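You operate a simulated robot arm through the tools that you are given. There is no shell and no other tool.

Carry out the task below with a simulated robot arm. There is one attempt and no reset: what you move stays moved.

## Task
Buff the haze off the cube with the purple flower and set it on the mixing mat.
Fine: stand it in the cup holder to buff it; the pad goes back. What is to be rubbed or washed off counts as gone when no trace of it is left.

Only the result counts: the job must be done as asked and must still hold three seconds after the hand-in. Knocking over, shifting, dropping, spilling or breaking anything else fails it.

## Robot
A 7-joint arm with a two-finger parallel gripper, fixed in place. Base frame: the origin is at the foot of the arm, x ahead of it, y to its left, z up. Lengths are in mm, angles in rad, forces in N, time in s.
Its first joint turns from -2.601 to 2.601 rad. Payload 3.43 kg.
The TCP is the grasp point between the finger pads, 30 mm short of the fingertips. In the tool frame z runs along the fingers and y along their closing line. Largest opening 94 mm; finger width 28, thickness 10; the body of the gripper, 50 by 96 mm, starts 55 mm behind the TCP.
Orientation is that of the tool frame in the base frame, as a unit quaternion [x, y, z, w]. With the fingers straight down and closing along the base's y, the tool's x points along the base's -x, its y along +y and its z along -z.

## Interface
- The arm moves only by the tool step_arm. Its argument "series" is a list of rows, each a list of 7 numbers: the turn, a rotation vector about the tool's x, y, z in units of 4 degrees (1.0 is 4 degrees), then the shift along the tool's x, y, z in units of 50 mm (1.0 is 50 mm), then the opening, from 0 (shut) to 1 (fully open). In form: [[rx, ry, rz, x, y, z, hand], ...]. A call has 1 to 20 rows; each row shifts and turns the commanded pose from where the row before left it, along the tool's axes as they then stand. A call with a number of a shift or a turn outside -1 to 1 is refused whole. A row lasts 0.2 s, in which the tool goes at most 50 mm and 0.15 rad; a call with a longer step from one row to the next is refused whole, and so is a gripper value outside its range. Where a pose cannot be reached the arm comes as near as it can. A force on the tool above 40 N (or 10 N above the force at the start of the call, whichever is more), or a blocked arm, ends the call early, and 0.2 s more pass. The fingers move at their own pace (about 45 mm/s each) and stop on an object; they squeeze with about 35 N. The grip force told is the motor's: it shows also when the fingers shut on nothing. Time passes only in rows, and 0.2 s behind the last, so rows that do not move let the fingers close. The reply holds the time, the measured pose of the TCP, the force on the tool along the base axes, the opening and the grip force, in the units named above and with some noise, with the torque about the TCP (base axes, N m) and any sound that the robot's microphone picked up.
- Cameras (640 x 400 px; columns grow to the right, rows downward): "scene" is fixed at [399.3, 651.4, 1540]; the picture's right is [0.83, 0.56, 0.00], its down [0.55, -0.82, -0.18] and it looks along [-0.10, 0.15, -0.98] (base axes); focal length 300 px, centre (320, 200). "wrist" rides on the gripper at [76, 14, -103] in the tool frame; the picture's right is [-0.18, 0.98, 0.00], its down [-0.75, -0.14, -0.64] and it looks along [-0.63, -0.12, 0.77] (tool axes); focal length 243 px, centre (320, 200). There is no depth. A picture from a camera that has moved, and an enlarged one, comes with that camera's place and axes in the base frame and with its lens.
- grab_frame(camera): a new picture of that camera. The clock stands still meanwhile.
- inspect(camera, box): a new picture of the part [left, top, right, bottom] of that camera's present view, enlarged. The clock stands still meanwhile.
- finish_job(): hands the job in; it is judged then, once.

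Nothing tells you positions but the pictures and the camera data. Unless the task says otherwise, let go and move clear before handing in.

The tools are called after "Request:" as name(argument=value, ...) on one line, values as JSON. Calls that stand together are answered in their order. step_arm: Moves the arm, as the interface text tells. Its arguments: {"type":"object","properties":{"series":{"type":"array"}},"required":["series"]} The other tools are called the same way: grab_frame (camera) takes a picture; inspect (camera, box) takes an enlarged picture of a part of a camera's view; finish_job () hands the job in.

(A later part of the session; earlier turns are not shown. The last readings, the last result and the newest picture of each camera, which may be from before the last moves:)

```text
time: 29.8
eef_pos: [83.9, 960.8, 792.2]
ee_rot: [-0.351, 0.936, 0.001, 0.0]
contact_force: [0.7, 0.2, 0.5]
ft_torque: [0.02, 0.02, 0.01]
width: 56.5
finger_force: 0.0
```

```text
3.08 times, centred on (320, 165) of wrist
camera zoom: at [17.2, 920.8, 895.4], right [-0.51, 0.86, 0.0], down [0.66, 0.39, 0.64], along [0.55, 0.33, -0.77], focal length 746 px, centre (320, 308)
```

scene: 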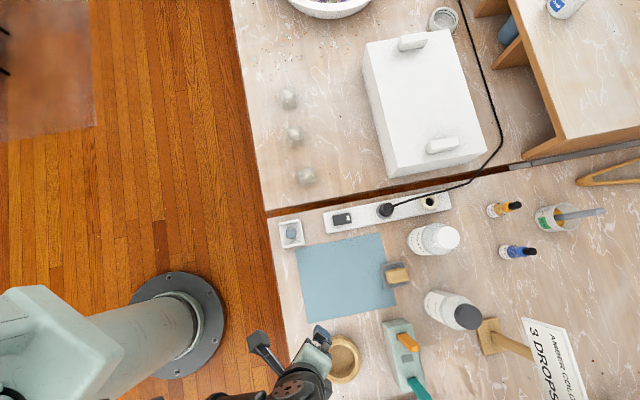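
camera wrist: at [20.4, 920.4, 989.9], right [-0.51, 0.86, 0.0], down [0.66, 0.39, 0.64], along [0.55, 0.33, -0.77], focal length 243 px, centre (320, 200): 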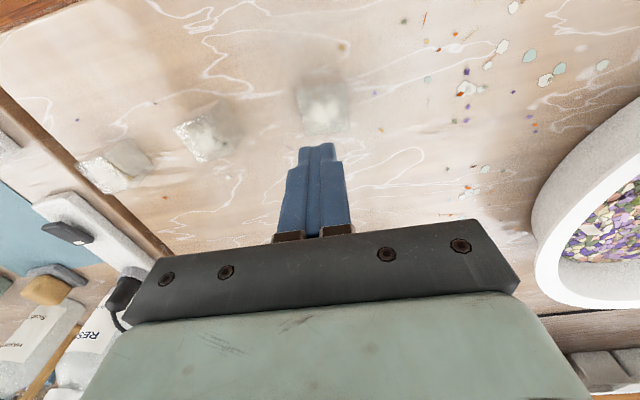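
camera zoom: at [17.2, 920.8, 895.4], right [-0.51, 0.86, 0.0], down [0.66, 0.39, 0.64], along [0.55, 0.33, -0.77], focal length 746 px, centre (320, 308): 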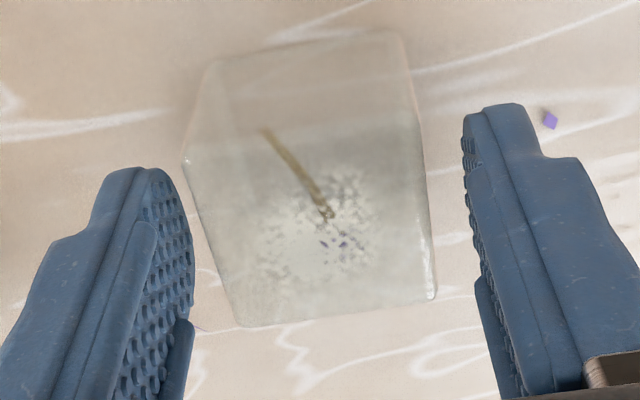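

Request:
step_arm(series=[[0, 0, 0, 0, 0, 0, 0.3], [0, 0, 0, 0, 0, 0, 0], [0, 0, 0, 0, 0, 0, 0], [0, 0, 0, 0, 0, 0, 0], [0, 0, 0, 0, 0, 0, 0]])

Request:
step_arm(series=[[0, 0, 0, 0, 0, -0.04, 0], [0, 0, 0, 0, 0, -0.06, 0], [0, 0, 0, 0, 0, -0.1, 0], [0, 0, 0, 0, 0, -0.15, 0], [0, 0, 0, 0, 0, -0.1, 0], [0, 0, 0, 0, 0, 0, 0]])

Request:
inspect(camera="wrist", box=[220, 100, 420, 230])

Request:
inspect(camera="scene", box=[250, 60, 340, 140])

```text
time: 31.0
eef_pos: [85.2, 959.5, 792.5]
ee_rot: [-0.35, 0.937, 0.001, 0.001]
contact_force: [-0.3, 0.9, 1.7]
ft_torque: [0.0, -0.03, 0.01]
width: 41.2
finger_force: 35.3
```

```text
time: 32.4
eef_pos: [84.7, 961.3, 815.2]
ee_rot: [-0.351, 0.936, 0.002, 0.001]
contact_force: [0.0, 0.2, -0.8]
ft_torque: [0.01, 0.02, -0.04]
width: 41.1
finger_force: 35.3
```

```text
3.08 times, centred on (320, 165) of wrist
camera zoom: at [17.2, 921.4, 917.6], right [-0.51, 0.86, 0.0], down [0.66, 0.39, 0.64], along [0.55, 0.33, -0.77], focal length 746 px, centre (320, 308)
```

zoom: 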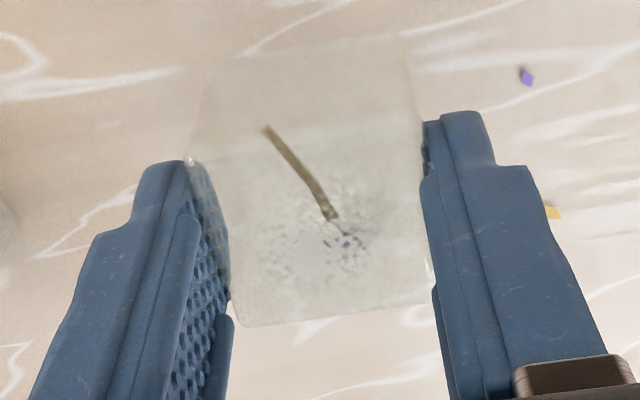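

```text
5.00 times, centred on (295, 100) of scene
camera zoom: at [399.3, 651.4, 1540.0], right [0.83, 0.56, 0.0], down [0.55, -0.82, -0.18], along [-0.1, 0.15, -0.98], focal length 1498 px, centre (445, 700)
```

zoom: 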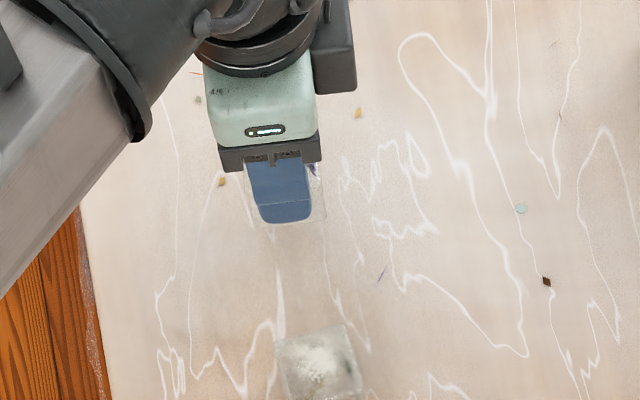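

Now the tips grip the true 41 mm faces firmly. I'll raise it and carry it smoothly to above the cup holder.

Request:
step_arm(series=[[0, 0, 0, 0, 0, -0.15, 0], [0, 0, 0, 0, 0, -0.3, 0], [0, 0, 0, 0, 0, -0.3, 0], [0, 0, 0, 0, 0, -0.3, 0], [0, 0, 0, 0, 0, -0.25, 0], [0, 0, 0, -0.02, -0.15, 0, 0], [0, 0, 0, -0.025, -0.25, 0, 0], [0, 0, 0, -0.025, -0.36, 0, 0], [0, 0, 0, -0.025, -0.36, 0, 0], [0, 0, 0, -0.025, -0.36, 0, 0], [0, 0, 0, -0.025, -0.36, 0, 0], [0, 0, 0, -0.025, -0.36, 0, 0], [0, 0, 0, -0.025, -0.36, 0, 0], [0, 0, 0, -0.025, -0.36, 0, 0], [0, 0, 0, -0.025, -0.36, 0, 0], [0, 0, 0, -0.025, -0.36, 0, 0], [0, 0, 0, -0.025, -0.36, 0, 0], [0, 0, 0, -0.025, -0.36, 0, 0], [0, 0, 0, -0.025, -0.25, 0, 0], [0, 0, 0, -0.02, -0.15, 0, 0]])

Request:
grab_frame(camera="wrist")

```text
time: 36.6
eef_pos: [253.8, 793.5, 878.6]
ee_rot: [-0.351, 0.937, 0.001, 0.0]
contact_force: [-0.8, 0.4, -1.1]
ft_torque: [-0.01, -0.03, 0.0]
width: 41.3
finger_force: 34.9
```

```text
taken
camera wrist: at [186.9, 753.6, 981.8], right [-0.51, 0.86, 0.0], down [0.66, 0.39, 0.64], along [0.55, 0.33, -0.77], focal length 243 px, centre (320, 200)
```

wrist: 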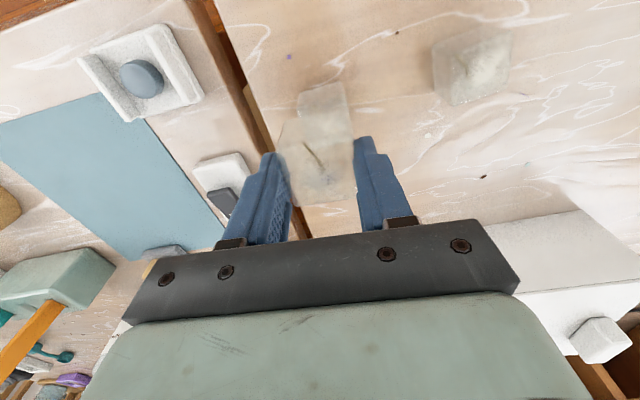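

Request:
step_arm(series=[[0, 0, 0, -0.032, -0.2, 0, 0], [0, 0, 0, -0.032, -0.35, 0, 0], [0, 0, 0, -0.032, -0.5, 0, 0], [0, 0, 0, -0.032, -0.5, 0, 0], [0, 0, 0, -0.032, -0.5, 0, 0], [0, 0, 0, -0.032, -0.5, 0, 0], [0, 0, 0, -0.032, -0.5, 0, 0], [0, 0, 0, -0.032, -0.5, 0, 0], [0, 0, 0, -0.032, -0.5, 0, 0], [0, 0, 0, -0.032, -0.5, 0, 0], [0, 0, 0, -0.032, -0.5, 0, 0], [0, 0, 0, -0.032, -0.5, 0, 0], [0, 0, 0, -0.032, -0.5, 0, 0], [0, 0, 0, -0.032, -0.5, 0, 0], [0, 0, 0, -0.032, -0.5, 0, 0], [0, 0, 0, -0.032, -0.5, 0, 0], [0, 0, 0, -0.032, -0.5, 0, 0], [0, 0, 0, -0.032, -0.4, 0, 0], [0, 0, 0, -0.032, -0.35, 0, 0], [0, 0, 0, -0.032, -0.2, 0, 0]])

Request:
grab_frame(camera="wrist")

Request:
inspect(camera="wrist", box=[240, 60, 420, 230])

Request:
grab_frame(camera="scene")

```text
time: 40.8
eef_pos: [573.1, 472.7, 878.4]
ee_rot: [-0.35, 0.937, 0.0, 0.001]
contact_force: [-0.2, -0.2, -1.7]
ft_torque: [-0.02, 0.03, 0.04]
width: 41.2
finger_force: 35.2
```

```text
taken
camera wrist: at [506.5, 435.4, 980.5], right [-0.51, 0.86, 0.0], down [0.66, 0.39, 0.64], along [0.55, 0.33, -0.77], focal length 243 px, centre (320, 200)
```

wrist: 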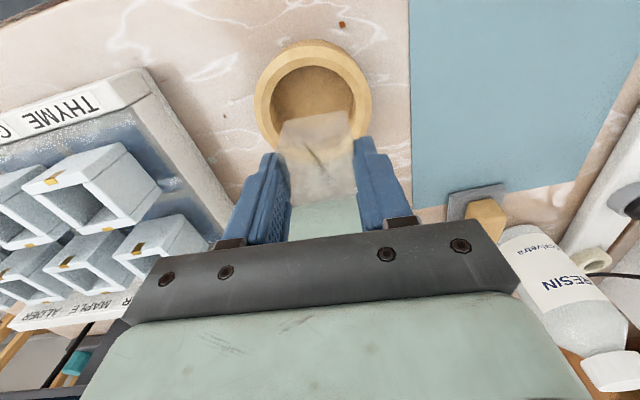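

```text
2.35 times, centred on (330, 145) of wrist
camera zoom: at [506.5, 435.4, 980.5], right [-0.51, 0.86, 0.0], down [0.66, 0.39, 0.64], along [0.55, 0.33, -0.77], focal length 571 px, centre (296, 329)
```

zoom: 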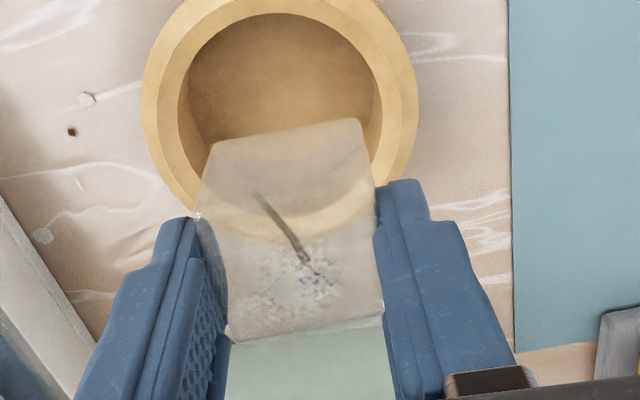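

```text
taken
```

scene: 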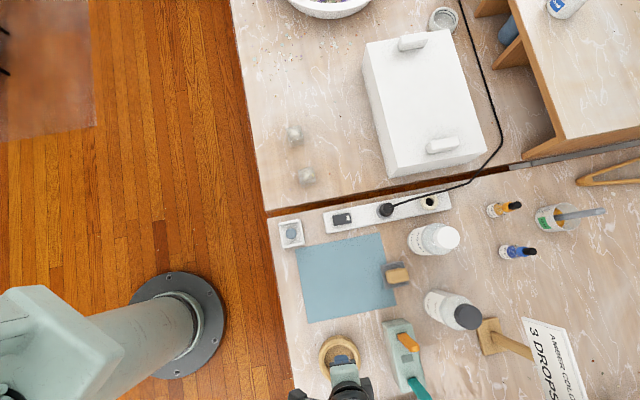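

Request:
inspect(camera="wrist", box=[245, 30, 385, 165])

Request:
inspect(camera="scene", box=[300, 320, 400, 400])

```text
2.96 times, centred on (315, 98) of wrist
camera zoom: at [506.5, 435.4, 980.5], right [-0.51, 0.86, 0.0], down [0.66, 0.39, 0.64], along [0.55, 0.33, -0.77], focal length 719 px, centre (335, 504)
```

zoom: 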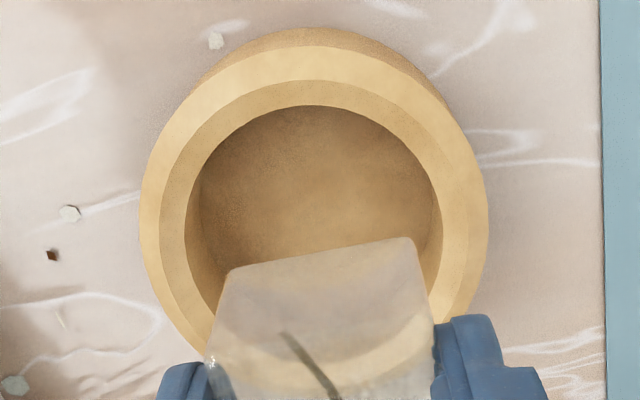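

```text
5.00 times, centred on (350, 360) of scene
camera zoom: at [399.3, 651.4, 1540.0], right [0.83, 0.56, 0.0], down [0.55, -0.82, -0.18], along [-0.1, 0.15, -0.98], focal length 1498 px, centre (170, -600)
```

zoom: 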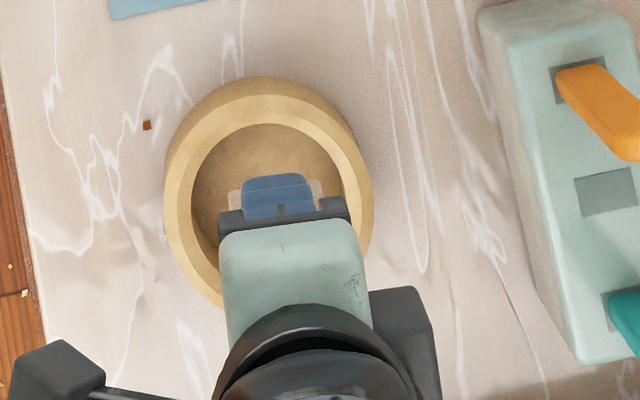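

Request:
step_arm(series=[[0, 0, 0, -0.026, -0.134, 0, 0], [0, 0, 0, 0, 0, 0.2, 0], [0, 0, 0, 0, 0, 0.25, 0], [0, 0, 0, 0, 0, 0.25, 0], [0, 0, 0, 0, 0, 0.2, 0], [0, 0, 0, 0, 0, 0.15, 0], [0, 0, 0, 0, 0, 0.05, 0], [0, 0, 0, 0, 0, 0, 0]])

Request:
inspect(camera="wrist", box=[240, 60, 420, 230])

Request:
inspect(camera="scene", box=[300, 320, 400, 400])

```text
time: 42.6
eef_pos: [577.8, 470.8, 823.8]
ee_rot: [-0.35, 0.937, 0.001, 0.001]
contact_force: [-0.5, 0.2, -0.9]
ft_torque: [-0.05, 0.02, 0.0]
width: 41.0
finger_force: 34.9
```

```text
2.35 times, centred on (330, 145) of wrist
camera zoom: at [511.5, 430.4, 927.0], right [-0.51, 0.86, 0.0], down [0.66, 0.39, 0.64], along [0.55, 0.33, -0.77], focal length 571 px, centre (296, 329)
```

zoom: 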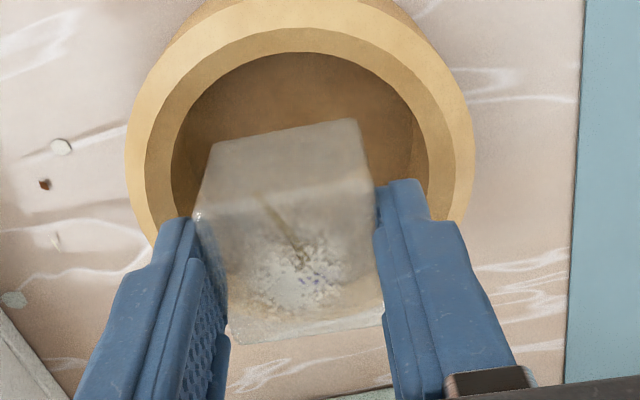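

```text
5.00 times, centred on (350, 360) of scene
camera zoom: at [399.3, 651.4, 1540.0], right [0.83, 0.56, 0.0], down [0.55, -0.82, -0.18], along [-0.1, 0.15, -0.98], focal length 1498 px, centre (170, -600)
```

zoom: 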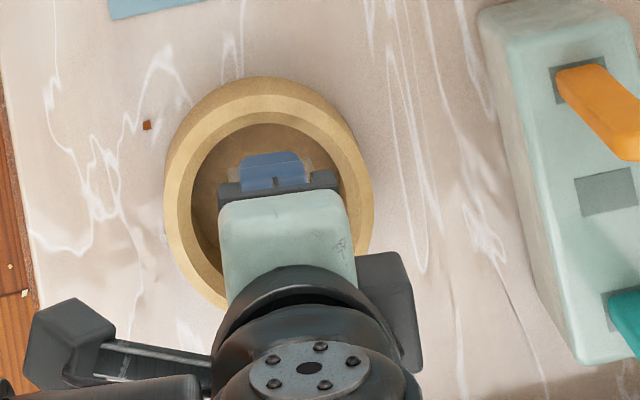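

Request:
step_arm(series=[[0, 0, 0, -0.034, 0.01, 0.1, 0], [0, 0, 0, 0, 0, 0.15, 0], [0, 0, 0, 0, 0, 0.15, 0], [0, 0, 0, 0, 0, 0.08, 0], [0, 0, 0, 0, 0, 0.04, 0], [0, 0, 0, 0, 0, 0, 0]])

Request:
inspect(camera="wrist", box=[240, 60, 420, 230])

```text
time: 44.0
eef_pos: [578.9, 472.5, 798.0]
ee_rot: [-0.351, 0.936, 0.002, 0.0]
contact_force: [-0.7, 0.2, 0.1]
ft_torque: [0.05, -0.03, -0.01]
width: 41.1
finger_force: 34.4
```

```text
2.35 times, centred on (330, 145) of wrist
camera zoom: at [512.9, 431.7, 900.2], right [-0.51, 0.86, 0.0], down [0.66, 0.39, 0.64], along [0.55, 0.33, -0.77], focal length 571 px, centre (296, 329)
```

zoom: 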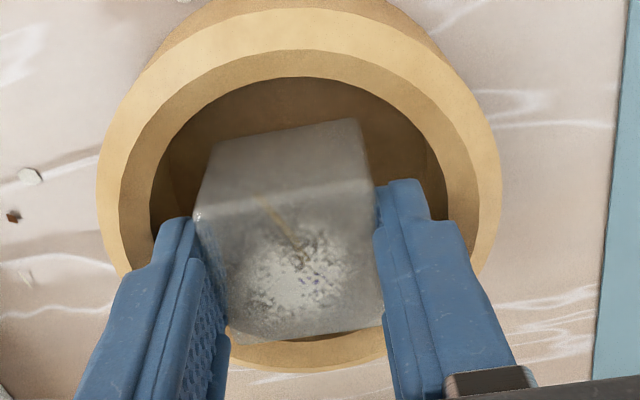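

Request:
step_arm(series=[[0, 0, 0, 0, 0, 0.04, 0], [0, 0, 0, 0, 0, 0.03, 0], [0, 0, 0, 0, 0, 0, 0]])

Request:
step_arm(series=[[0, 0, 0, 0, 0, 0.03, 0], [0, 0, 0, 0, 0, 0, 0]])

Request:
step_arm(series=[[0, 0, 0, 0, 0, 0.02, 0], [0, 0, 0, 0, 0, 0, 0]])

```text
time: 44.8
eef_pos: [579.7, 471.9, 795.8]
ee_rot: [-0.35, 0.937, 0.0, 0.001]
contact_force: [2.5, 0.1, 24.8]
ft_torque: [-0.02, -0.08, 0.0]
width: 41.1
finger_force: 35.1
```

```text
time: 45.4
eef_pos: [579.5, 471.4, 793.2]
ee_rot: [-0.35, 0.937, 0.0, 0.002]
contact_force: [5.9, 0.6, 24.7]
ft_torque: [0.0, -0.2, 0.01]
width: 41.3
finger_force: 34.8
```

```text
time: 46.0
eef_pos: [579.4, 472.2, 790.5]
ee_rot: [-0.35, 0.937, 0.001, 0.001]
contact_force: [5.3, 0.2, 24.4]
ft_torque: [-0.07, -0.15, -0.02]
width: 41.3
finger_force: 34.6
```

The cube is resting on the holder floor (contact at about TCP 796). I'll open slightly, keeping the tips inside the bore, and lift clear.

Request:
step_arm(series=[[0, 0, 0, 0, 0, -0.03, 0], [0, 0, 0, 0, 0, 0, 0.48], [0, 0, 0, 0, 0, 0, 0.48], [0, 0, 0, 0, 0, 0, 0.48]])

Request:
step_arm(series=[[0, 0, 0, 0, 0, -0.1, 0.48], [0, 0, 0, 0, 0, -0.2, 0.5], [0, 0, 0, 0, 0, -0.4, 0.7], [0, 0, 0, 0, 0, -0.6, 1], [0, 0, 0, 0, 0, -0.6, 1], [0, 0, 0, 0, 0, 0, 1]])

Request:
inspect(camera="wrist", box=[240, 30, 420, 200])

Request:
grab_frame(camera="wrist")

```text
time: 47.0
eef_pos: [580.2, 471.7, 793.4]
ee_rot: [-0.35, 0.937, 0.001, 0.0]
contact_force: [-0.3, -0.3, 0.4]
ft_torque: [0.02, -0.04, 0.01]
width: 45.2
finger_force: 0.0
```

```text
time: 48.4
eef_pos: [580.0, 473.6, 888.6]
ee_rot: [-0.35, 0.937, 0.001, 0.001]
contact_force: [-0.2, -0.8, 0.2]
ft_torque: [0.02, 0.03, 0.03]
width: 93.7
finger_force: 0.0
```

```text
2.35 times, centred on (330, 115) of wrist
camera zoom: at [512.7, 433.1, 991.5], right [-0.51, 0.86, 0.0], down [0.66, 0.39, 0.64], along [0.55, 0.33, -0.77], focal length 571 px, centre (296, 400)
```

zoom: 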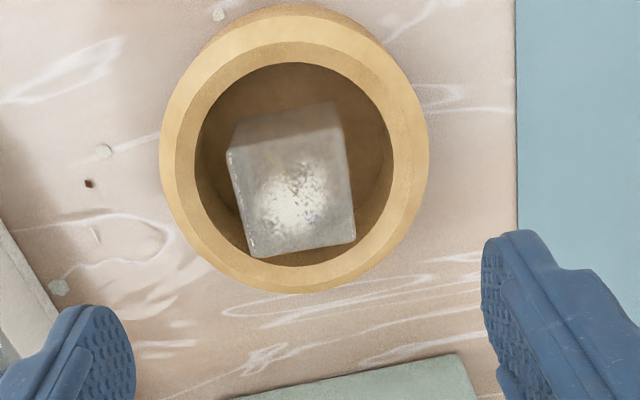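

```text
taken
camera wrist: at [512.7, 433.1, 991.5], right [-0.51, 0.86, 0.0], down [0.66, 0.39, 0.64], along [0.55, 0.33, -0.77], focal length 243 px, centre (320, 200)
```

wrist: 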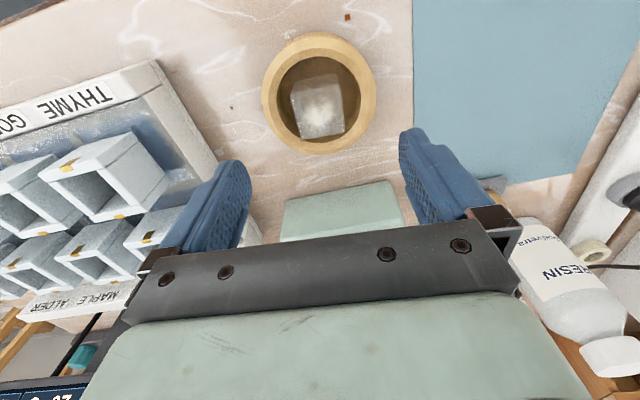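

The cube stands hazy-side up in the holder. Next I'll go above the pad near (587,715), aligning to its ~45.5° yaw.

Request:
step_arm(series=[[0, 0, -0.6, 0, 0, 0, 1], [0, 0, -0.5, 0, 0, 0, 1], [0, 0, 0, -0.593, 0.544, 0, 1], [0, 0, 0, -0.593, 0.544, 0, 1], [0, 0, 0, -0.593, 0.544, 0, 1], [0, 0, 0, -0.593, 0.544, 0, 1], [0, 0, 0, -0.593, 0.544, 0, 1], [0, 0, 0, -0.593, 0.544, 0, 1], [0, 0, 0, 0, 0, 0, 1]])

Request:
grab_frame(camera="wrist")

Request:
inspect(camera="wrist", box=[240, 40, 420, 200])

```text
time: 50.4
eef_pos: [588.9, 712.9, 888.3]
ee_rot: [-0.386, 0.922, 0.001, 0.001]
contact_force: [0.1, -0.2, -0.1]
ft_torque: [0.02, 0.02, -0.01]
width: 94.2
finger_force: 0.1
```

```text
taken
camera wrist: at [524.7, 667.6, 990.6], right [-0.57, 0.82, 0.0], down [0.63, 0.44, 0.64], along [0.53, 0.37, -0.77], focal length 243 px, centre (320, 200)
```

wrist: 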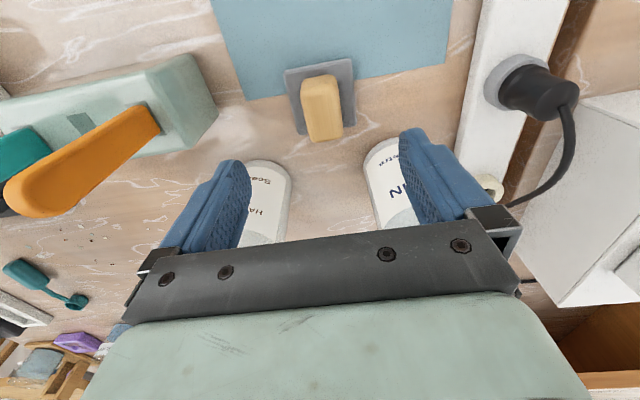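

```text
2.50 times, centred on (330, 120) of wrist
camera zoom: at [524.7, 667.6, 990.6], right [-0.57, 0.82, 0.0], down [0.63, 0.44, 0.64], along [0.53, 0.37, -0.77], focal length 606 px, centre (295, 400)
```

zoom: 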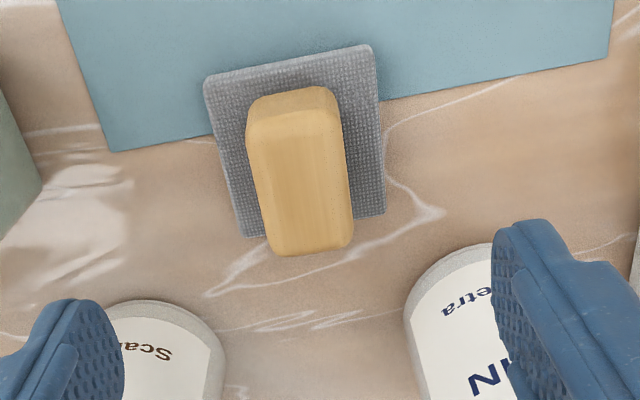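

Request:
step_arm(series=[[0, 0, 0, 0.01, 0.05, 0.5, 1], [0, 0, 0, 0, 0, 0.5, 1], [0, 0, 0, 0, 0, 0.5, 1], [0, 0, 0, 0, 0, 0.25, 1], [0, 0, 0, 0, 0, 0, 1]])

Request:
inspect(camera="wrist", box=[220, 80, 420, 210])

Request:
inspect(camera="scene", box=[350, 220, 490, 330])

```text
time: 51.6
eef_pos: [585.9, 713.9, 800.7]
ee_rot: [-0.386, 0.922, 0.001, 0.0]
contact_force: [-0.2, 0.1, 1.2]
ft_torque: [0.0, -0.01, -0.02]
width: 94.1
finger_force: 0.0
```

```text
3.08 times, centred on (320, 145) of wrist
camera zoom: at [522.9, 669.1, 903.5], right [-0.57, 0.82, 0.0], down [0.63, 0.44, 0.64], along [0.53, 0.37, -0.77], focal length 746 px, centre (320, 369)
```

zoom: 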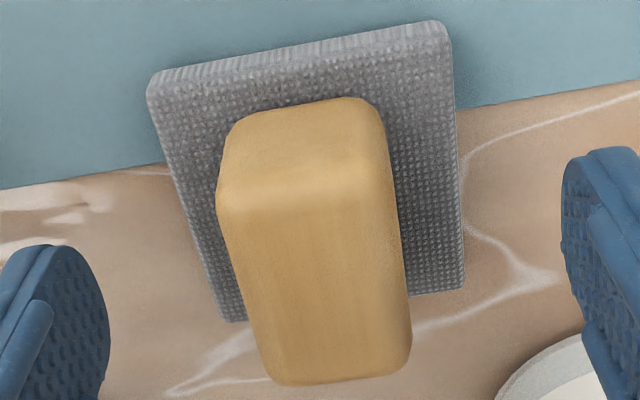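

```text
3.64 times, centred on (420, 275) of scene
camera zoom: at [399.3, 651.4, 1540.0], right [0.83, 0.56, 0.0], down [0.55, -0.82, -0.18], along [-0.1, 0.15, -0.98], focal length 1089 px, centre (-44, -73)
```

zoom: 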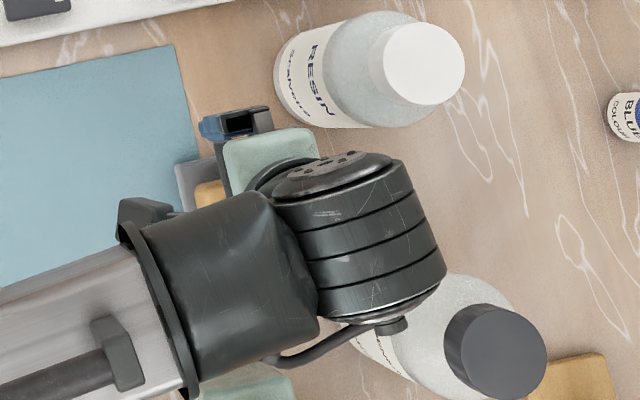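

Request:
step_arm(series=[[0, 0, 0, 0, 0, 0.12, 1], [0, 0, 0, 0, 0, 0.12, 1], [0, 0, 0, 0, 0, 0, 0.6], [0, 0, 0, 0, 0, 0, 0.5], [0, 0, 0, 0, 0, 0, 0.45], [0, 0, 0, 0, 0, 0, 0.45]])

Request:
inspect(camera="wrist", box=[220, 80, 420, 210])

```text
time: 53.0
eef_pos: [586.9, 715.8, 788.5]
ee_rot: [-0.386, 0.922, 0.002, 0.0]
contact_force: [0.3, -0.4, -0.3]
ft_torque: [-0.01, 0.01, 0.0]
width: 42.3
finger_force: 0.1
```

```text
3.08 times, centred on (320, 145) of wrist
camera zoom: at [522.1, 669.2, 892.2], right [-0.57, 0.82, 0.0], down [0.63, 0.44, 0.64], along [0.53, 0.37, -0.77], focal length 746 px, centre (320, 369)
```

zoom: 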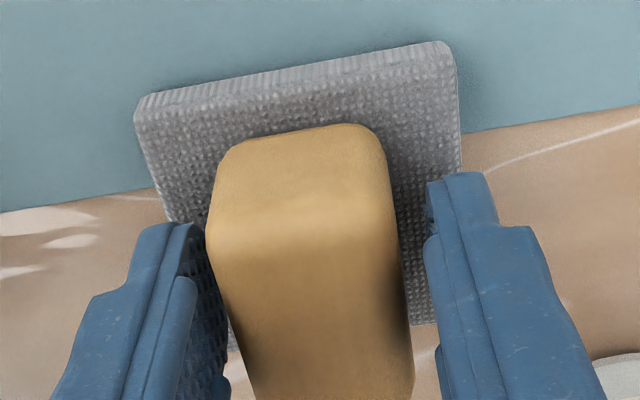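

Request:
step_arm(series=[[0, 0, 0, 0, -0.03, 0, 0.45], [0, 0, 0, 0, 0, 0, 0.3], [0, 0, 0, 0, 0, 0, 0], [0, 0, 0, 0, 0, 0, 0], [0, 0, 0, 0, 0, 0, 0]])

Request:
inspect(camera="wrist", box=[220, 80, 420, 210])

```text
time: 54.2
eef_pos: [587.0, 713.2, 790.3]
ee_rot: [-0.386, 0.923, 0.001, 0.001]
contact_force: [-0.3, 0.3, 1.1]
ft_torque: [0.0, -0.01, -0.02]
width: 35.5
finger_force: 35.0
```

```text
3.08 times, centred on (320, 145) of wrist
camera zoom: at [523.4, 668.1, 892.3], right [-0.57, 0.82, 0.0], down [0.63, 0.44, 0.64], along [0.53, 0.37, -0.77], focal length 746 px, centre (320, 369)
```

zoom: 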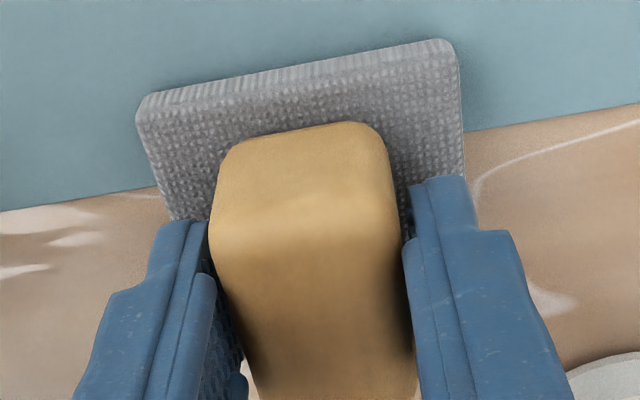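

The pad handle is gripped at 35.5 mm. I'll lift it gently and carry it to above the cup holder, keeping track of the exact displacement so I can put it back.

Request:
step_arm(series=[[0, 0, 0, 0, 0, -0.04, 0], [0, 0, 0, 0, 0, -0.06, 0], [0, 0, 0, 0, 0, -0.1, 0], [0, 0, 0, 0, 0, -0.2, 0], [0, 0, 0, 0, 0, -0.3, 0], [0, 0, 0, 0, 0, -0.3, 0], [0, 0, 0, 0, 0, -0.3, 0], [0, 0, 0, 0, 0, -0.2, 0], [0, 0, 0, 0, 0, -0.1, 0], [0, 0, 0, 0, 0, 0, 0]])

Request:
grab_frame(camera="wrist")

Request:
grab_frame(camera="scene")

```text
time: 56.4
eef_pos: [588.4, 713.6, 869.9]
ee_rot: [-0.386, 0.923, 0.001, 0.0]
contact_force: [0.3, 0.6, -1.3]
ft_torque: [-0.01, -0.02, -0.03]
width: 35.6
finger_force: 35.2
```

```text
taken
camera wrist: at [523.8, 668.3, 971.6], right [-0.57, 0.82, 0.0], down [0.63, 0.44, 0.64], along [0.53, 0.37, -0.77], focal length 243 px, centre (320, 200)
```

wrist: 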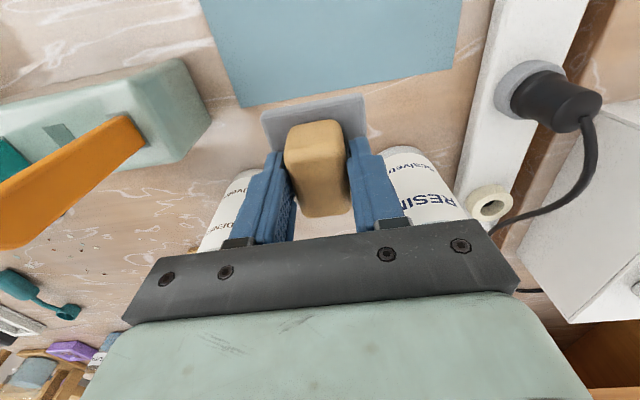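

```text
taken
```

scene: 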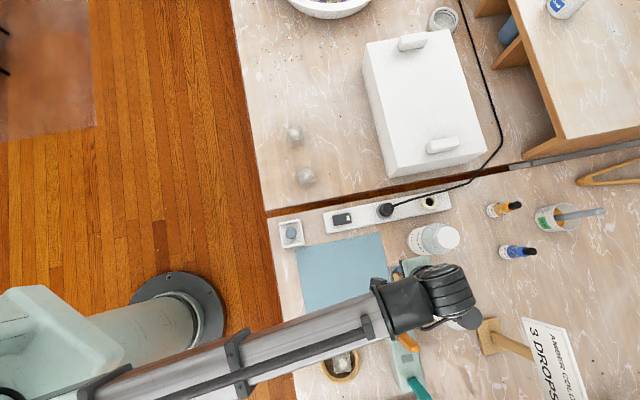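

Request:
step_arm(series=[[0, 0, 0, 0.39, -0.174, 0, 0], [0, 0, 0, 0.39, -0.174, 0, 0], [0, 0, 0, 0.39, -0.174, 0, 0], [0, 0, 0, 0.39, -0.174, 0, 0], [0, 0, 0, 0.39, -0.174, 0, 0], [0, 0, 0, 0.39, -0.174, 0, 0], [0, 0, 0, 0.2, -0.37, 0, 0], [0, 0, 0, 0.2, -0.37, 0, 0], [0, 0, 0, 0.2, -0.37, 0, 0], [0, 0, 0, 0.2, -0.37, 0, 0], [0, 0, 0, 0.2, -0.37, 0, 0], [0, 0, 0, 0.2, -0.37, 0, 0], [0, 0, 0, 0, 0, 0, 0]])

Request:
grab_frame(camera="wrist")

Request:
inspect(camera="scene", box=[300, 310, 420, 400])

```text
time: 59.2
eef_pos: [579.1, 473.0, 868.2]
ee_rot: [-0.385, 0.923, 0.0, 0.0]
contact_force: [0.8, 0.4, -0.8]
ft_torque: [0.01, 0.01, 0.0]
width: 35.2
finger_force: 35.5
```

```text
taken
camera wrist: at [514.3, 427.5, 971.2], right [-0.57, 0.82, 0.0], down [0.63, 0.44, 0.64], along [0.53, 0.37, -0.77], focal length 243 px, centre (320, 200)
```

wrist: 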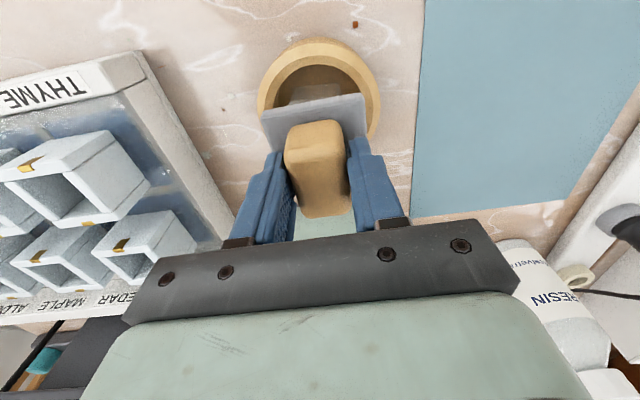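

```text
4.44 times, centred on (360, 355) of scene
camera zoom: at [399.3, 651.4, 1540.0], right [0.83, 0.56, 0.0], down [0.55, -0.82, -0.18], along [-0.1, 0.15, -0.98], focal length 1332 px, centre (142, -489)
```

zoom: 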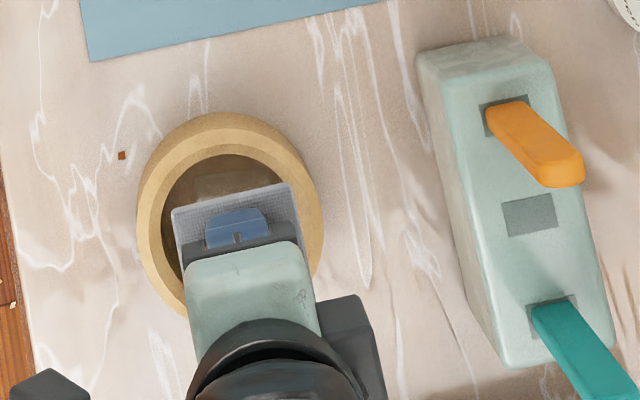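

Request:
step_arm(series=[[0, 0, 0, 0, 0, 0.2, 0], [0, 0, 0, 0, 0, 0.2, 0], [0, 0, 0, 0, 0, 0.1, 0], [0, 0, 0, 0, 0, 0, 0]])

Request:
grab_frame(camera="wrist")

Request:
step_arm(series=[[0, 0, 0, 0, 0, 0.04, 0], [0, 0, 0, 0, 0, 0, 0]])

```text
time: 60.2
eef_pos: [579.0, 473.0, 844.9]
ee_rot: [-0.385, 0.923, 0.002, 0.0]
contact_force: [0.8, 0.7, -0.6]
ft_torque: [0.01, 0.06, -0.02]
width: 35.3
finger_force: 34.8
```

```text
taken
camera wrist: at [514.3, 427.8, 946.6], right [-0.57, 0.82, 0.0], down [0.63, 0.44, 0.64], along [0.53, 0.37, -0.77], focal length 243 px, centre (320, 200)
```

wrist: 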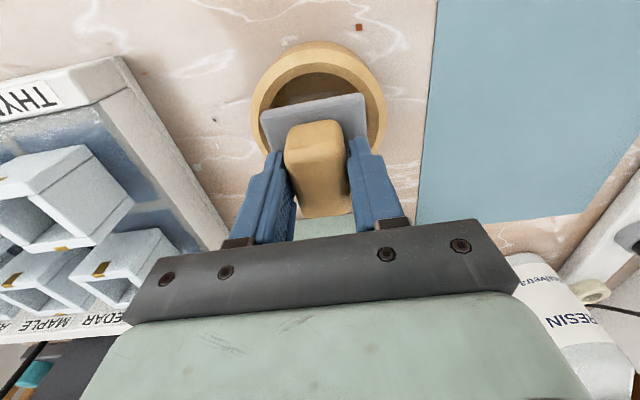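

```text
time: 60.8
eef_pos: [578.8, 473.4, 840.9]
ee_rot: [-0.386, 0.922, 0.001, 0.0]
contact_force: [-0.9, -0.2, -0.5]
ft_torque: [-0.02, 0.01, 0.0]
width: 35.7
finger_force: 35.5
```

Request:
step_arm(series=[[0, 0, 0, 0, 0, 0.04, 0], [0, 0, 0, 0, 0, 0, 0]])

```text
time: 61.4
eef_pos: [577.8, 473.0, 840.5]
ee_rot: [-0.387, 0.922, 0.001, 0.0]
contact_force: [0.4, 0.1, -1.0]
ft_torque: [-0.01, -0.02, -0.03]
width: 35.6
finger_force: 34.5
```

Request:
step_arm(series=[[0, 0, 0, 0, 0, 0.03, 0], [0, 0, 0, 0, 0, 0, 0]])

Request:
inspect(camera="wrist", box=[240, 60, 400, 180])

```text
time: 62.0
eef_pos: [578.1, 472.2, 838.2]
ee_rot: [-0.387, 0.922, 0.001, 0.0]
contact_force: [-0.5, 0.1, -0.2]
ft_torque: [-0.03, -0.01, -0.04]
width: 35.7
finger_force: 34.7
```

```text
3.33 times, centred on (320, 120) of wrist
camera zoom: at [514.9, 427.3, 941.0], right [-0.57, 0.82, 0.0], down [0.63, 0.44, 0.64], along [0.53, 0.37, -0.77], focal length 809 px, centre (320, 467)
```

zoom: 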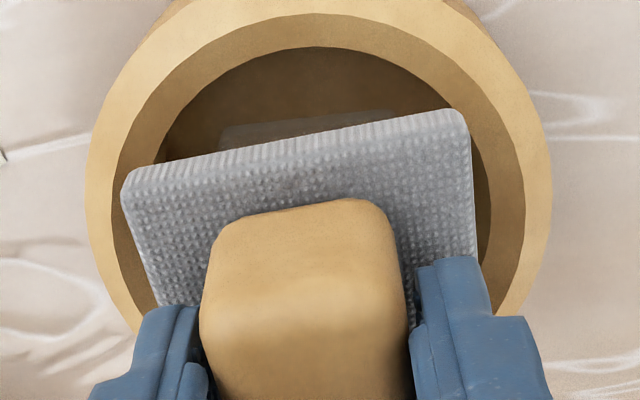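

Request:
step_arm(series=[[0, 0, 0, 0, 0, 0.03, 0], [0, 0, 0, 0, 0, 0, 0]])

```text
time: 62.6
eef_pos: [577.8, 472.4, 835.8]
ee_rot: [-0.385, 0.923, 0.001, 0.0]
contact_force: [-0.5, 0.3, -0.9]
ft_torque: [0.02, 0.01, 0.01]
width: 35.6
finger_force: 35.2
```

Request:
step_arm(series=[[0, 0, 0, 0, 0, 0.03, 0], [0, 0, 0, 0, 0, 0, 0]])

```text
time: 63.2
eef_pos: [579.8, 472.3, 835.4]
ee_rot: [-0.386, 0.922, 0.001, 0.0]
contact_force: [-1.5, 0.8, 2.5]
ft_torque: [0.08, -0.04, 0.03]
width: 35.5
finger_force: 34.7
```

Contact with the cube top is at about 835. I'll press a little and begin with small strokes, watching the side force.

Request:
step_arm(series=[[0, 0, 0, 0, 0, 0.01, 0], [0, 0, 0, 0.08, 0, 0, 0], [0, 0, 0, 0.08, 0, 0, 0], [0, 0, 0, -0.08, 0, 0, 0], [0, 0, 0, -0.08, 0, 0, 0], [0, 0, 0, -0.08, 0, 0, 0], [0, 0, 0, -0.08, 0, 0, 0], [0, 0, 0, 0.08, 0, 0, 0], [0, 0, 0, 0.08, 0, 0, 0]])

Request:
inspect(camera="wrist", box=[240, 60, 400, 180])

```text
time: 65.2
eef_pos: [578.3, 472.3, 834.7]
ee_rot: [-0.386, 0.923, 0.001, 0.001]
contact_force: [2.5, 1.2, 5.1]
ft_torque: [0.14, -0.17, 0.02]
width: 35.4
finger_force: 35.0
```

```text
3.33 times, centred on (320, 120) of wrist
camera zoom: at [514.7, 427.7, 937.8], right [-0.57, 0.82, 0.0], down [0.63, 0.44, 0.64], along [0.53, 0.37, -0.76], focal length 809 px, centre (320, 467)
```

zoom: 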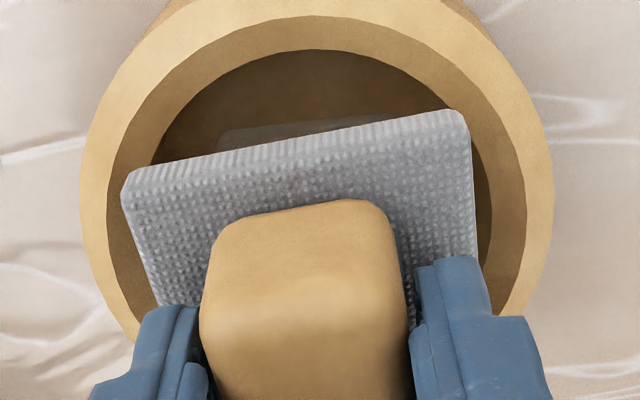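

Request:
step_arm(series=[[0, 0, 0, 0.12, 0, 0, 0], [0, 0, 0, 0.12, 0, 0, 0], [0, 0, 0, -0.12, 0, 0, 0], [0, 0, 0, -0.12, 0, 0, 0], [0, 0, 0, -0.12, 0, 0, 0], [0, 0, 0, -0.12, 0, 0, 0], [0, 0, 0, 0.12, 0, 0, 0], [0, 0, 0, 0.12, 0, 0, 0], [0, 0, 0, 0, 0.12, 0, 0], [0, 0, 0, 0, 0.12, 0, 0], [0, 0, 0, 0, -0.12, 0, 0], [0, 0, 0, 0, -0.12, 0, 0], [0, 0, 0, 0, -0.12, 0, 0], [0, 0, 0, 0, -0.12, 0, 0], [0, 0, 0, 0, 0.12, 0, 0], [0, 0, 0, 0, 0.12, 0, 0], [0, 0, 0, 0, 0, 0, 0]])

Request:
inspect(camera="wrist", box=[240, 60, 400, 180])

Request:
inspect(camera="scene", box=[300, 310, 420, 400])

```text
time: 68.8
eef_pos: [579.2, 472.5, 834.6]
ee_rot: [-0.386, 0.923, 0.001, 0.002]
contact_force: [2.9, -2.6, 9.1]
ft_torque: [0.03, -0.29, -0.05]
width: 35.6
finger_force: 34.9
```

```text
3.33 times, centred on (320, 120) of wrist
camera zoom: at [515.3, 427.1, 937.6], right [-0.57, 0.82, 0.0], down [0.63, 0.44, 0.64], along [0.53, 0.37, -0.76], focal length 809 px, centre (320, 467)
```

zoom: 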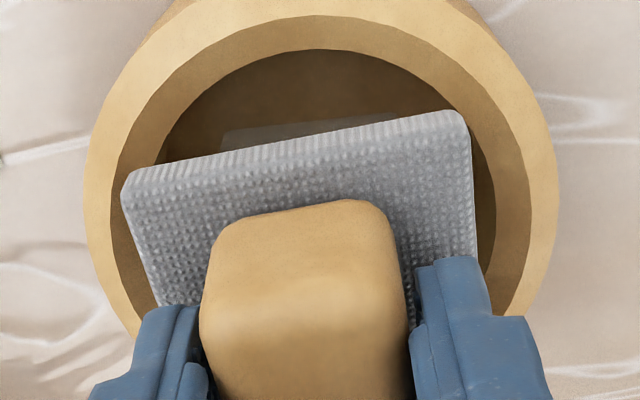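

```text
4.44 times, centred on (360, 355) of scene
camera zoom: at [399.3, 651.4, 1540.0], right [0.83, 0.56, 0.0], down [0.55, -0.82, -0.18], along [-0.1, 0.15, -0.98], focal length 1332 px, centre (142, -489)
```

zoom: 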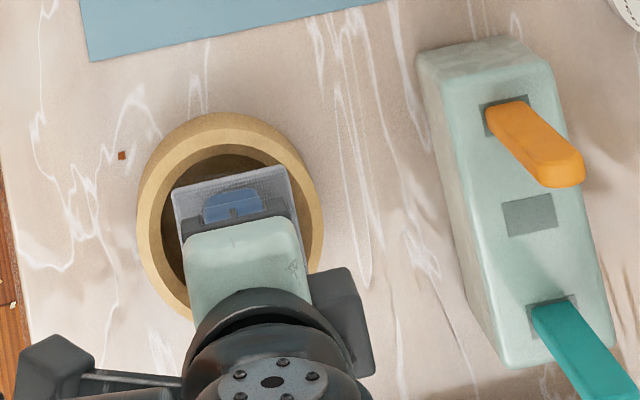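

Request:
step_arm(series=[[0, 0, 0, 0, 0, -0.1, 0], [0, 0, 0, 0, 0, -0.3, 0], [0, 0, 0, 0, 0, -0.4, 0], [0, 0, 0, -0.4, 0, 0, 0], [0, 0, 0, -0.4, 0, 0, 0], [0, 0, 0, -0.4, 0, 0, 0], [0, 0, 0, 0, 0, 0, 0]])

Request:
grab_frame(camera="wrist")

Request:
inspect(camera="scene", box=[310, 320, 380, 390])

```text
time: 70.4
eef_pos: [622.0, 514.9, 874.8]
ee_rot: [-0.386, 0.922, 0.002, 0.001]
contact_force: [0.2, 0.0, 0.1]
ft_torque: [-0.04, 0.03, 0.0]
width: 35.5
finger_force: 34.5
```

```text
taken
camera wrist: at [557.9, 469.7, 978.0], right [-0.57, 0.82, 0.0], down [0.63, 0.44, 0.64], along [0.53, 0.37, -0.77], focal length 243 px, centre (320, 200)
```

wrist: 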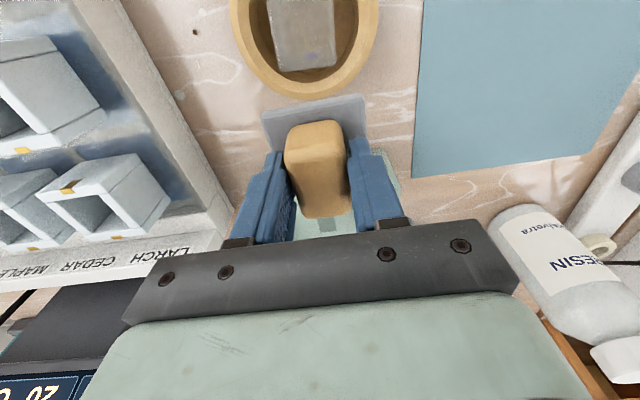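

```text
5.71 times, centred on (345, 355) of scene
camera zoom: at [399.3, 651.4, 1540.0], right [0.83, 0.56, 0.0], down [0.55, -0.82, -0.18], along [-0.1, 0.15, -0.98], focal length 1712 px, centre (177, -686)
```

zoom: 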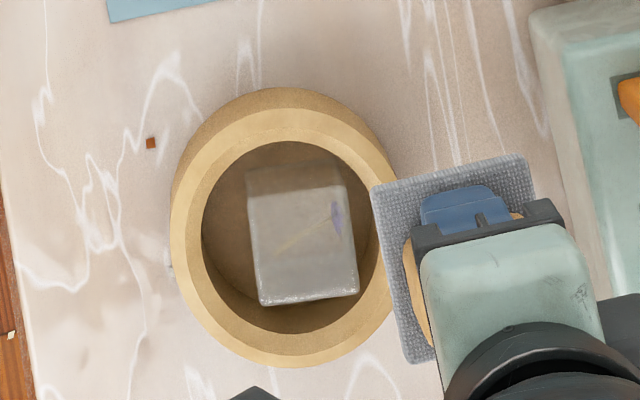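

Request:
inspect(camera="wrist", box=[260, 0, 350, 80])

Request:
inspect(camera="scene", box=[325, 338, 361, 378])

```text
5.00 times, centred on (305, 40) of wrist
camera zoom: at [557.9, 469.7, 978.0], right [-0.57, 0.82, 0.0], down [0.63, 0.44, 0.64], along [0.53, 0.37, -0.77], focal length 1213 px, centre (395, 1000)
```

zoom: 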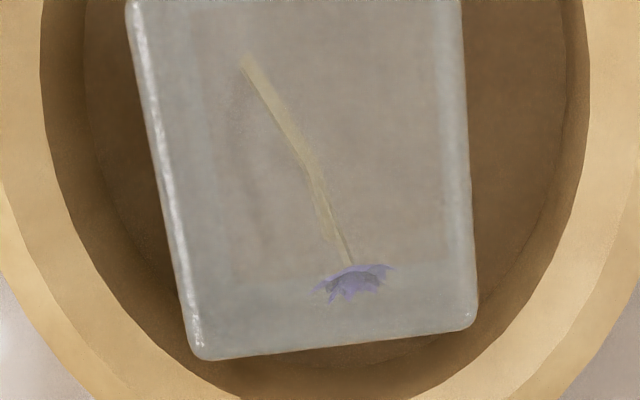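

```text
10.00 times, centred on (343, 358) of scene
camera zoom: at [399.3, 651.4, 1540.0], right [0.83, 0.56, 0.0], down [0.55, -0.82, -0.18], along [-0.1, 0.15, -0.98], focal length 2996 px, centre (90, -1380)
```

zoom: 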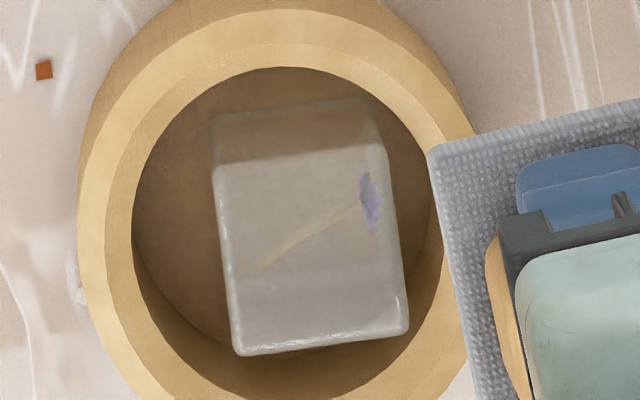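

The haze looks gone and the purple flower shows clearly. For safety I'll do one more gentle buffing pass, then return the pad.

Request:
step_arm(series=[[0, 0, 0, 0.4, 0, 0, 0], [0, 0, 0, 0.4, 0, 0, 0], [0, 0, 0, 0.4, 0, 0, 0], [0, 0, 0, 0, 0, 0.3, 0], [0, 0, 0, 0, 0, 0.3, 0], [0, 0, 0, 0, 0, 0.12, 0], [0, 0, 0, 0, 0, 0.04, 0], [0, 0, 0, 0, 0, 0.03, 0], [0, 0, 0, 0, 0, 0, 0]])

```text
time: 72.4
eef_pos: [579.3, 472.5, 834.9]
ee_rot: [-0.386, 0.922, 0.002, 0.001]
contact_force: [-0.9, -0.4, 0.9]
ft_torque: [0.02, 0.0, -0.01]
width: 35.8
finger_force: 35.3
```

Request:
step_arm(series=[[0, 0, 0, 0, 0, 0.015, 0], [0, 0, 0, 0.12, 0.12, 0, 0], [0, 0, 0, 0.12, 0, 0, 0], [0, 0, 0, -0.12, 0, 0, 0], [0, 0, 0, -0.12, 0, 0, 0], [0, 0, 0, -0.12, 0, 0, 0], [0, 0, 0, -0.12, 0, 0, 0], [0, 0, 0, 0, -0.12, 0, 0], [0, 0, 0, 0, -0.12, 0, 0], [0, 0, 0, 0.12, 0, 0, 0], [0, 0, 0, 0.12, 0, 0, 0], [0, 0, 0, 0.12, 0, 0, 0], [0, 0, 0, 0.12, 0, 0, 0], [0, 0, 0, 0, 0.12, 0, 0], [0, 0, 0, -0.12, 0, 0, 0], [0, 0, 0, -0.12, 0, 0, 0], [0, 0, 0, -0.12, 0, 0, 0], [0, 0, 0, -0.12, 0, 0, 0], [0, 0, 0, 0.12, 0, 0, 0], [0, 0, 0, 0.12, 0, 0, 0]])

Request:
step_arm(series=[[0, 0, 0, 0, 0, -0.105, 0], [0, 0, 0, 0, 0, -0.3, 0], [0, 0, 0, 0, 0, -0.4, 0], [0, 0, 0, -0.4, 0, 0, 0], [0, 0, 0, -0.4, 0, 0, 0], [0, 0, 0, -0.4, 0, 0, 0], [0, 0, 0, 0, 0, 0, 0]])

Request:
inspect(camera="wrist", box=[240, 0, 380, 100])

Request:
inspect(camera="scene", box=[325, 338, 361, 378])

```text
time: 76.6
eef_pos: [580.9, 473.5, 835.7]
ee_rot: [-0.386, 0.922, 0.001, 0.001]
contact_force: [2.6, 3.7, 10.2]
ft_torque: [0.33, -0.29, -0.02]
width: 35.5
finger_force: 34.6
```

```text
time: 78.2
eef_pos: [622.4, 516.1, 874.6]
ee_rot: [-0.386, 0.923, 0.002, 0.001]
contact_force: [-0.7, 0.1, 0.1]
ft_torque: [-0.01, 0.01, -0.01]
width: 35.5
finger_force: 34.8
```

```text
4.00 times, centred on (310, 50) of wrist
camera zoom: at [557.9, 471.2, 977.3], right [-0.57, 0.82, 0.0], down [0.63, 0.44, 0.64], along [0.53, 0.37, -0.77], focal length 970 px, centre (360, 800)
```

zoom: 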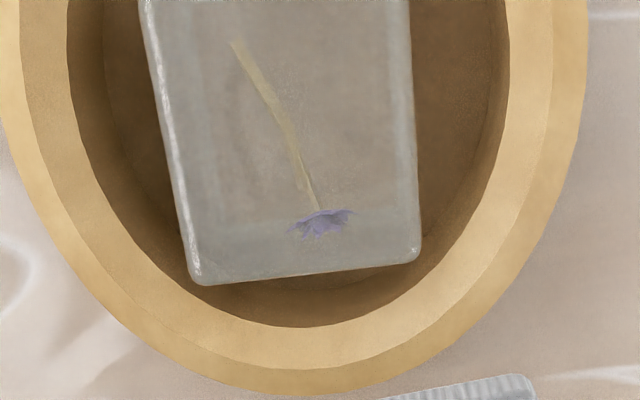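

```text
10.00 times, centred on (343, 358) of scene
camera zoom: at [399.3, 651.4, 1540.0], right [0.83, 0.56, 0.0], down [0.55, -0.82, -0.18], along [-0.1, 0.15, -0.98], focal length 2996 px, centre (90, -1380)
```

zoom: 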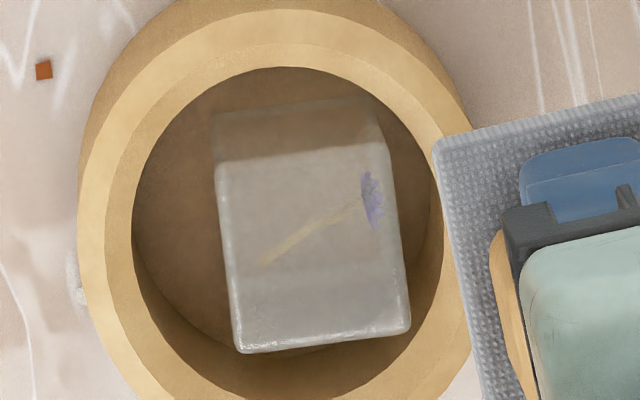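

Request:
inspect(camera="wrist", box=[270, 0, 350, 75])

Request:
step_arm(series=[[0, 0, 0, 0, 0, -0.4, 0], [0, 0, 0, 0, 0, -0.4, 0], [0, 0, 0, 0.5, -0.7, 0, 0], [0, 0, 0, 0.5, -0.7, 0, 0], [0, 0, 0, 0, 0, 0, 0]])

Request:
grab_frame(camera="wrist")

```text
5.33 times, centred on (310, 38) of wrist
camera zoom: at [557.9, 471.2, 977.3], right [-0.57, 0.82, 0.0], down [0.63, 0.44, 0.64], along [0.53, 0.37, -0.77], focal length 1294 px, centre (373, 1067)
```

zoom: 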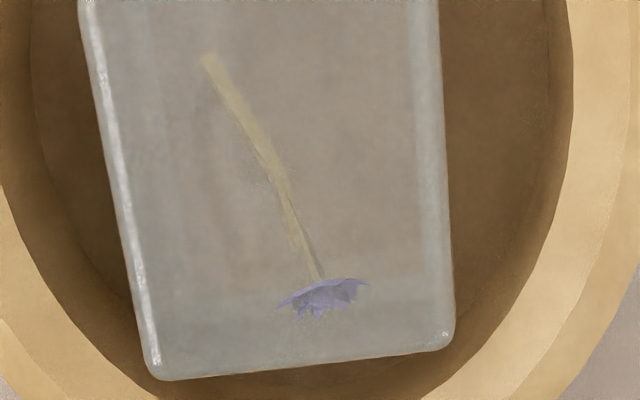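

```text
time: 79.4
eef_pos: [634.9, 429.5, 913.9]
ee_rot: [-0.386, 0.922, 0.002, 0.001]
contact_force: [0.1, -0.9, -0.2]
ft_torque: [0.0, -0.03, -0.02]
width: 35.7
finger_force: 35.0
```

```text
taken
camera wrist: at [571.4, 384.6, 1017.2], right [-0.57, 0.82, 0.0], down [0.63, 0.44, 0.64], along [0.53, 0.37, -0.77], focal length 243 px, centre (320, 200)
```

wrist: 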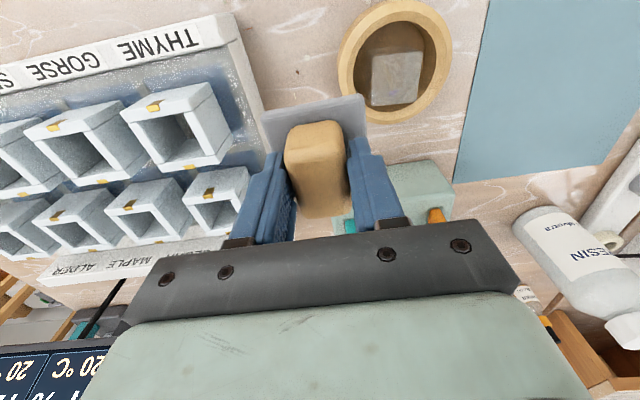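

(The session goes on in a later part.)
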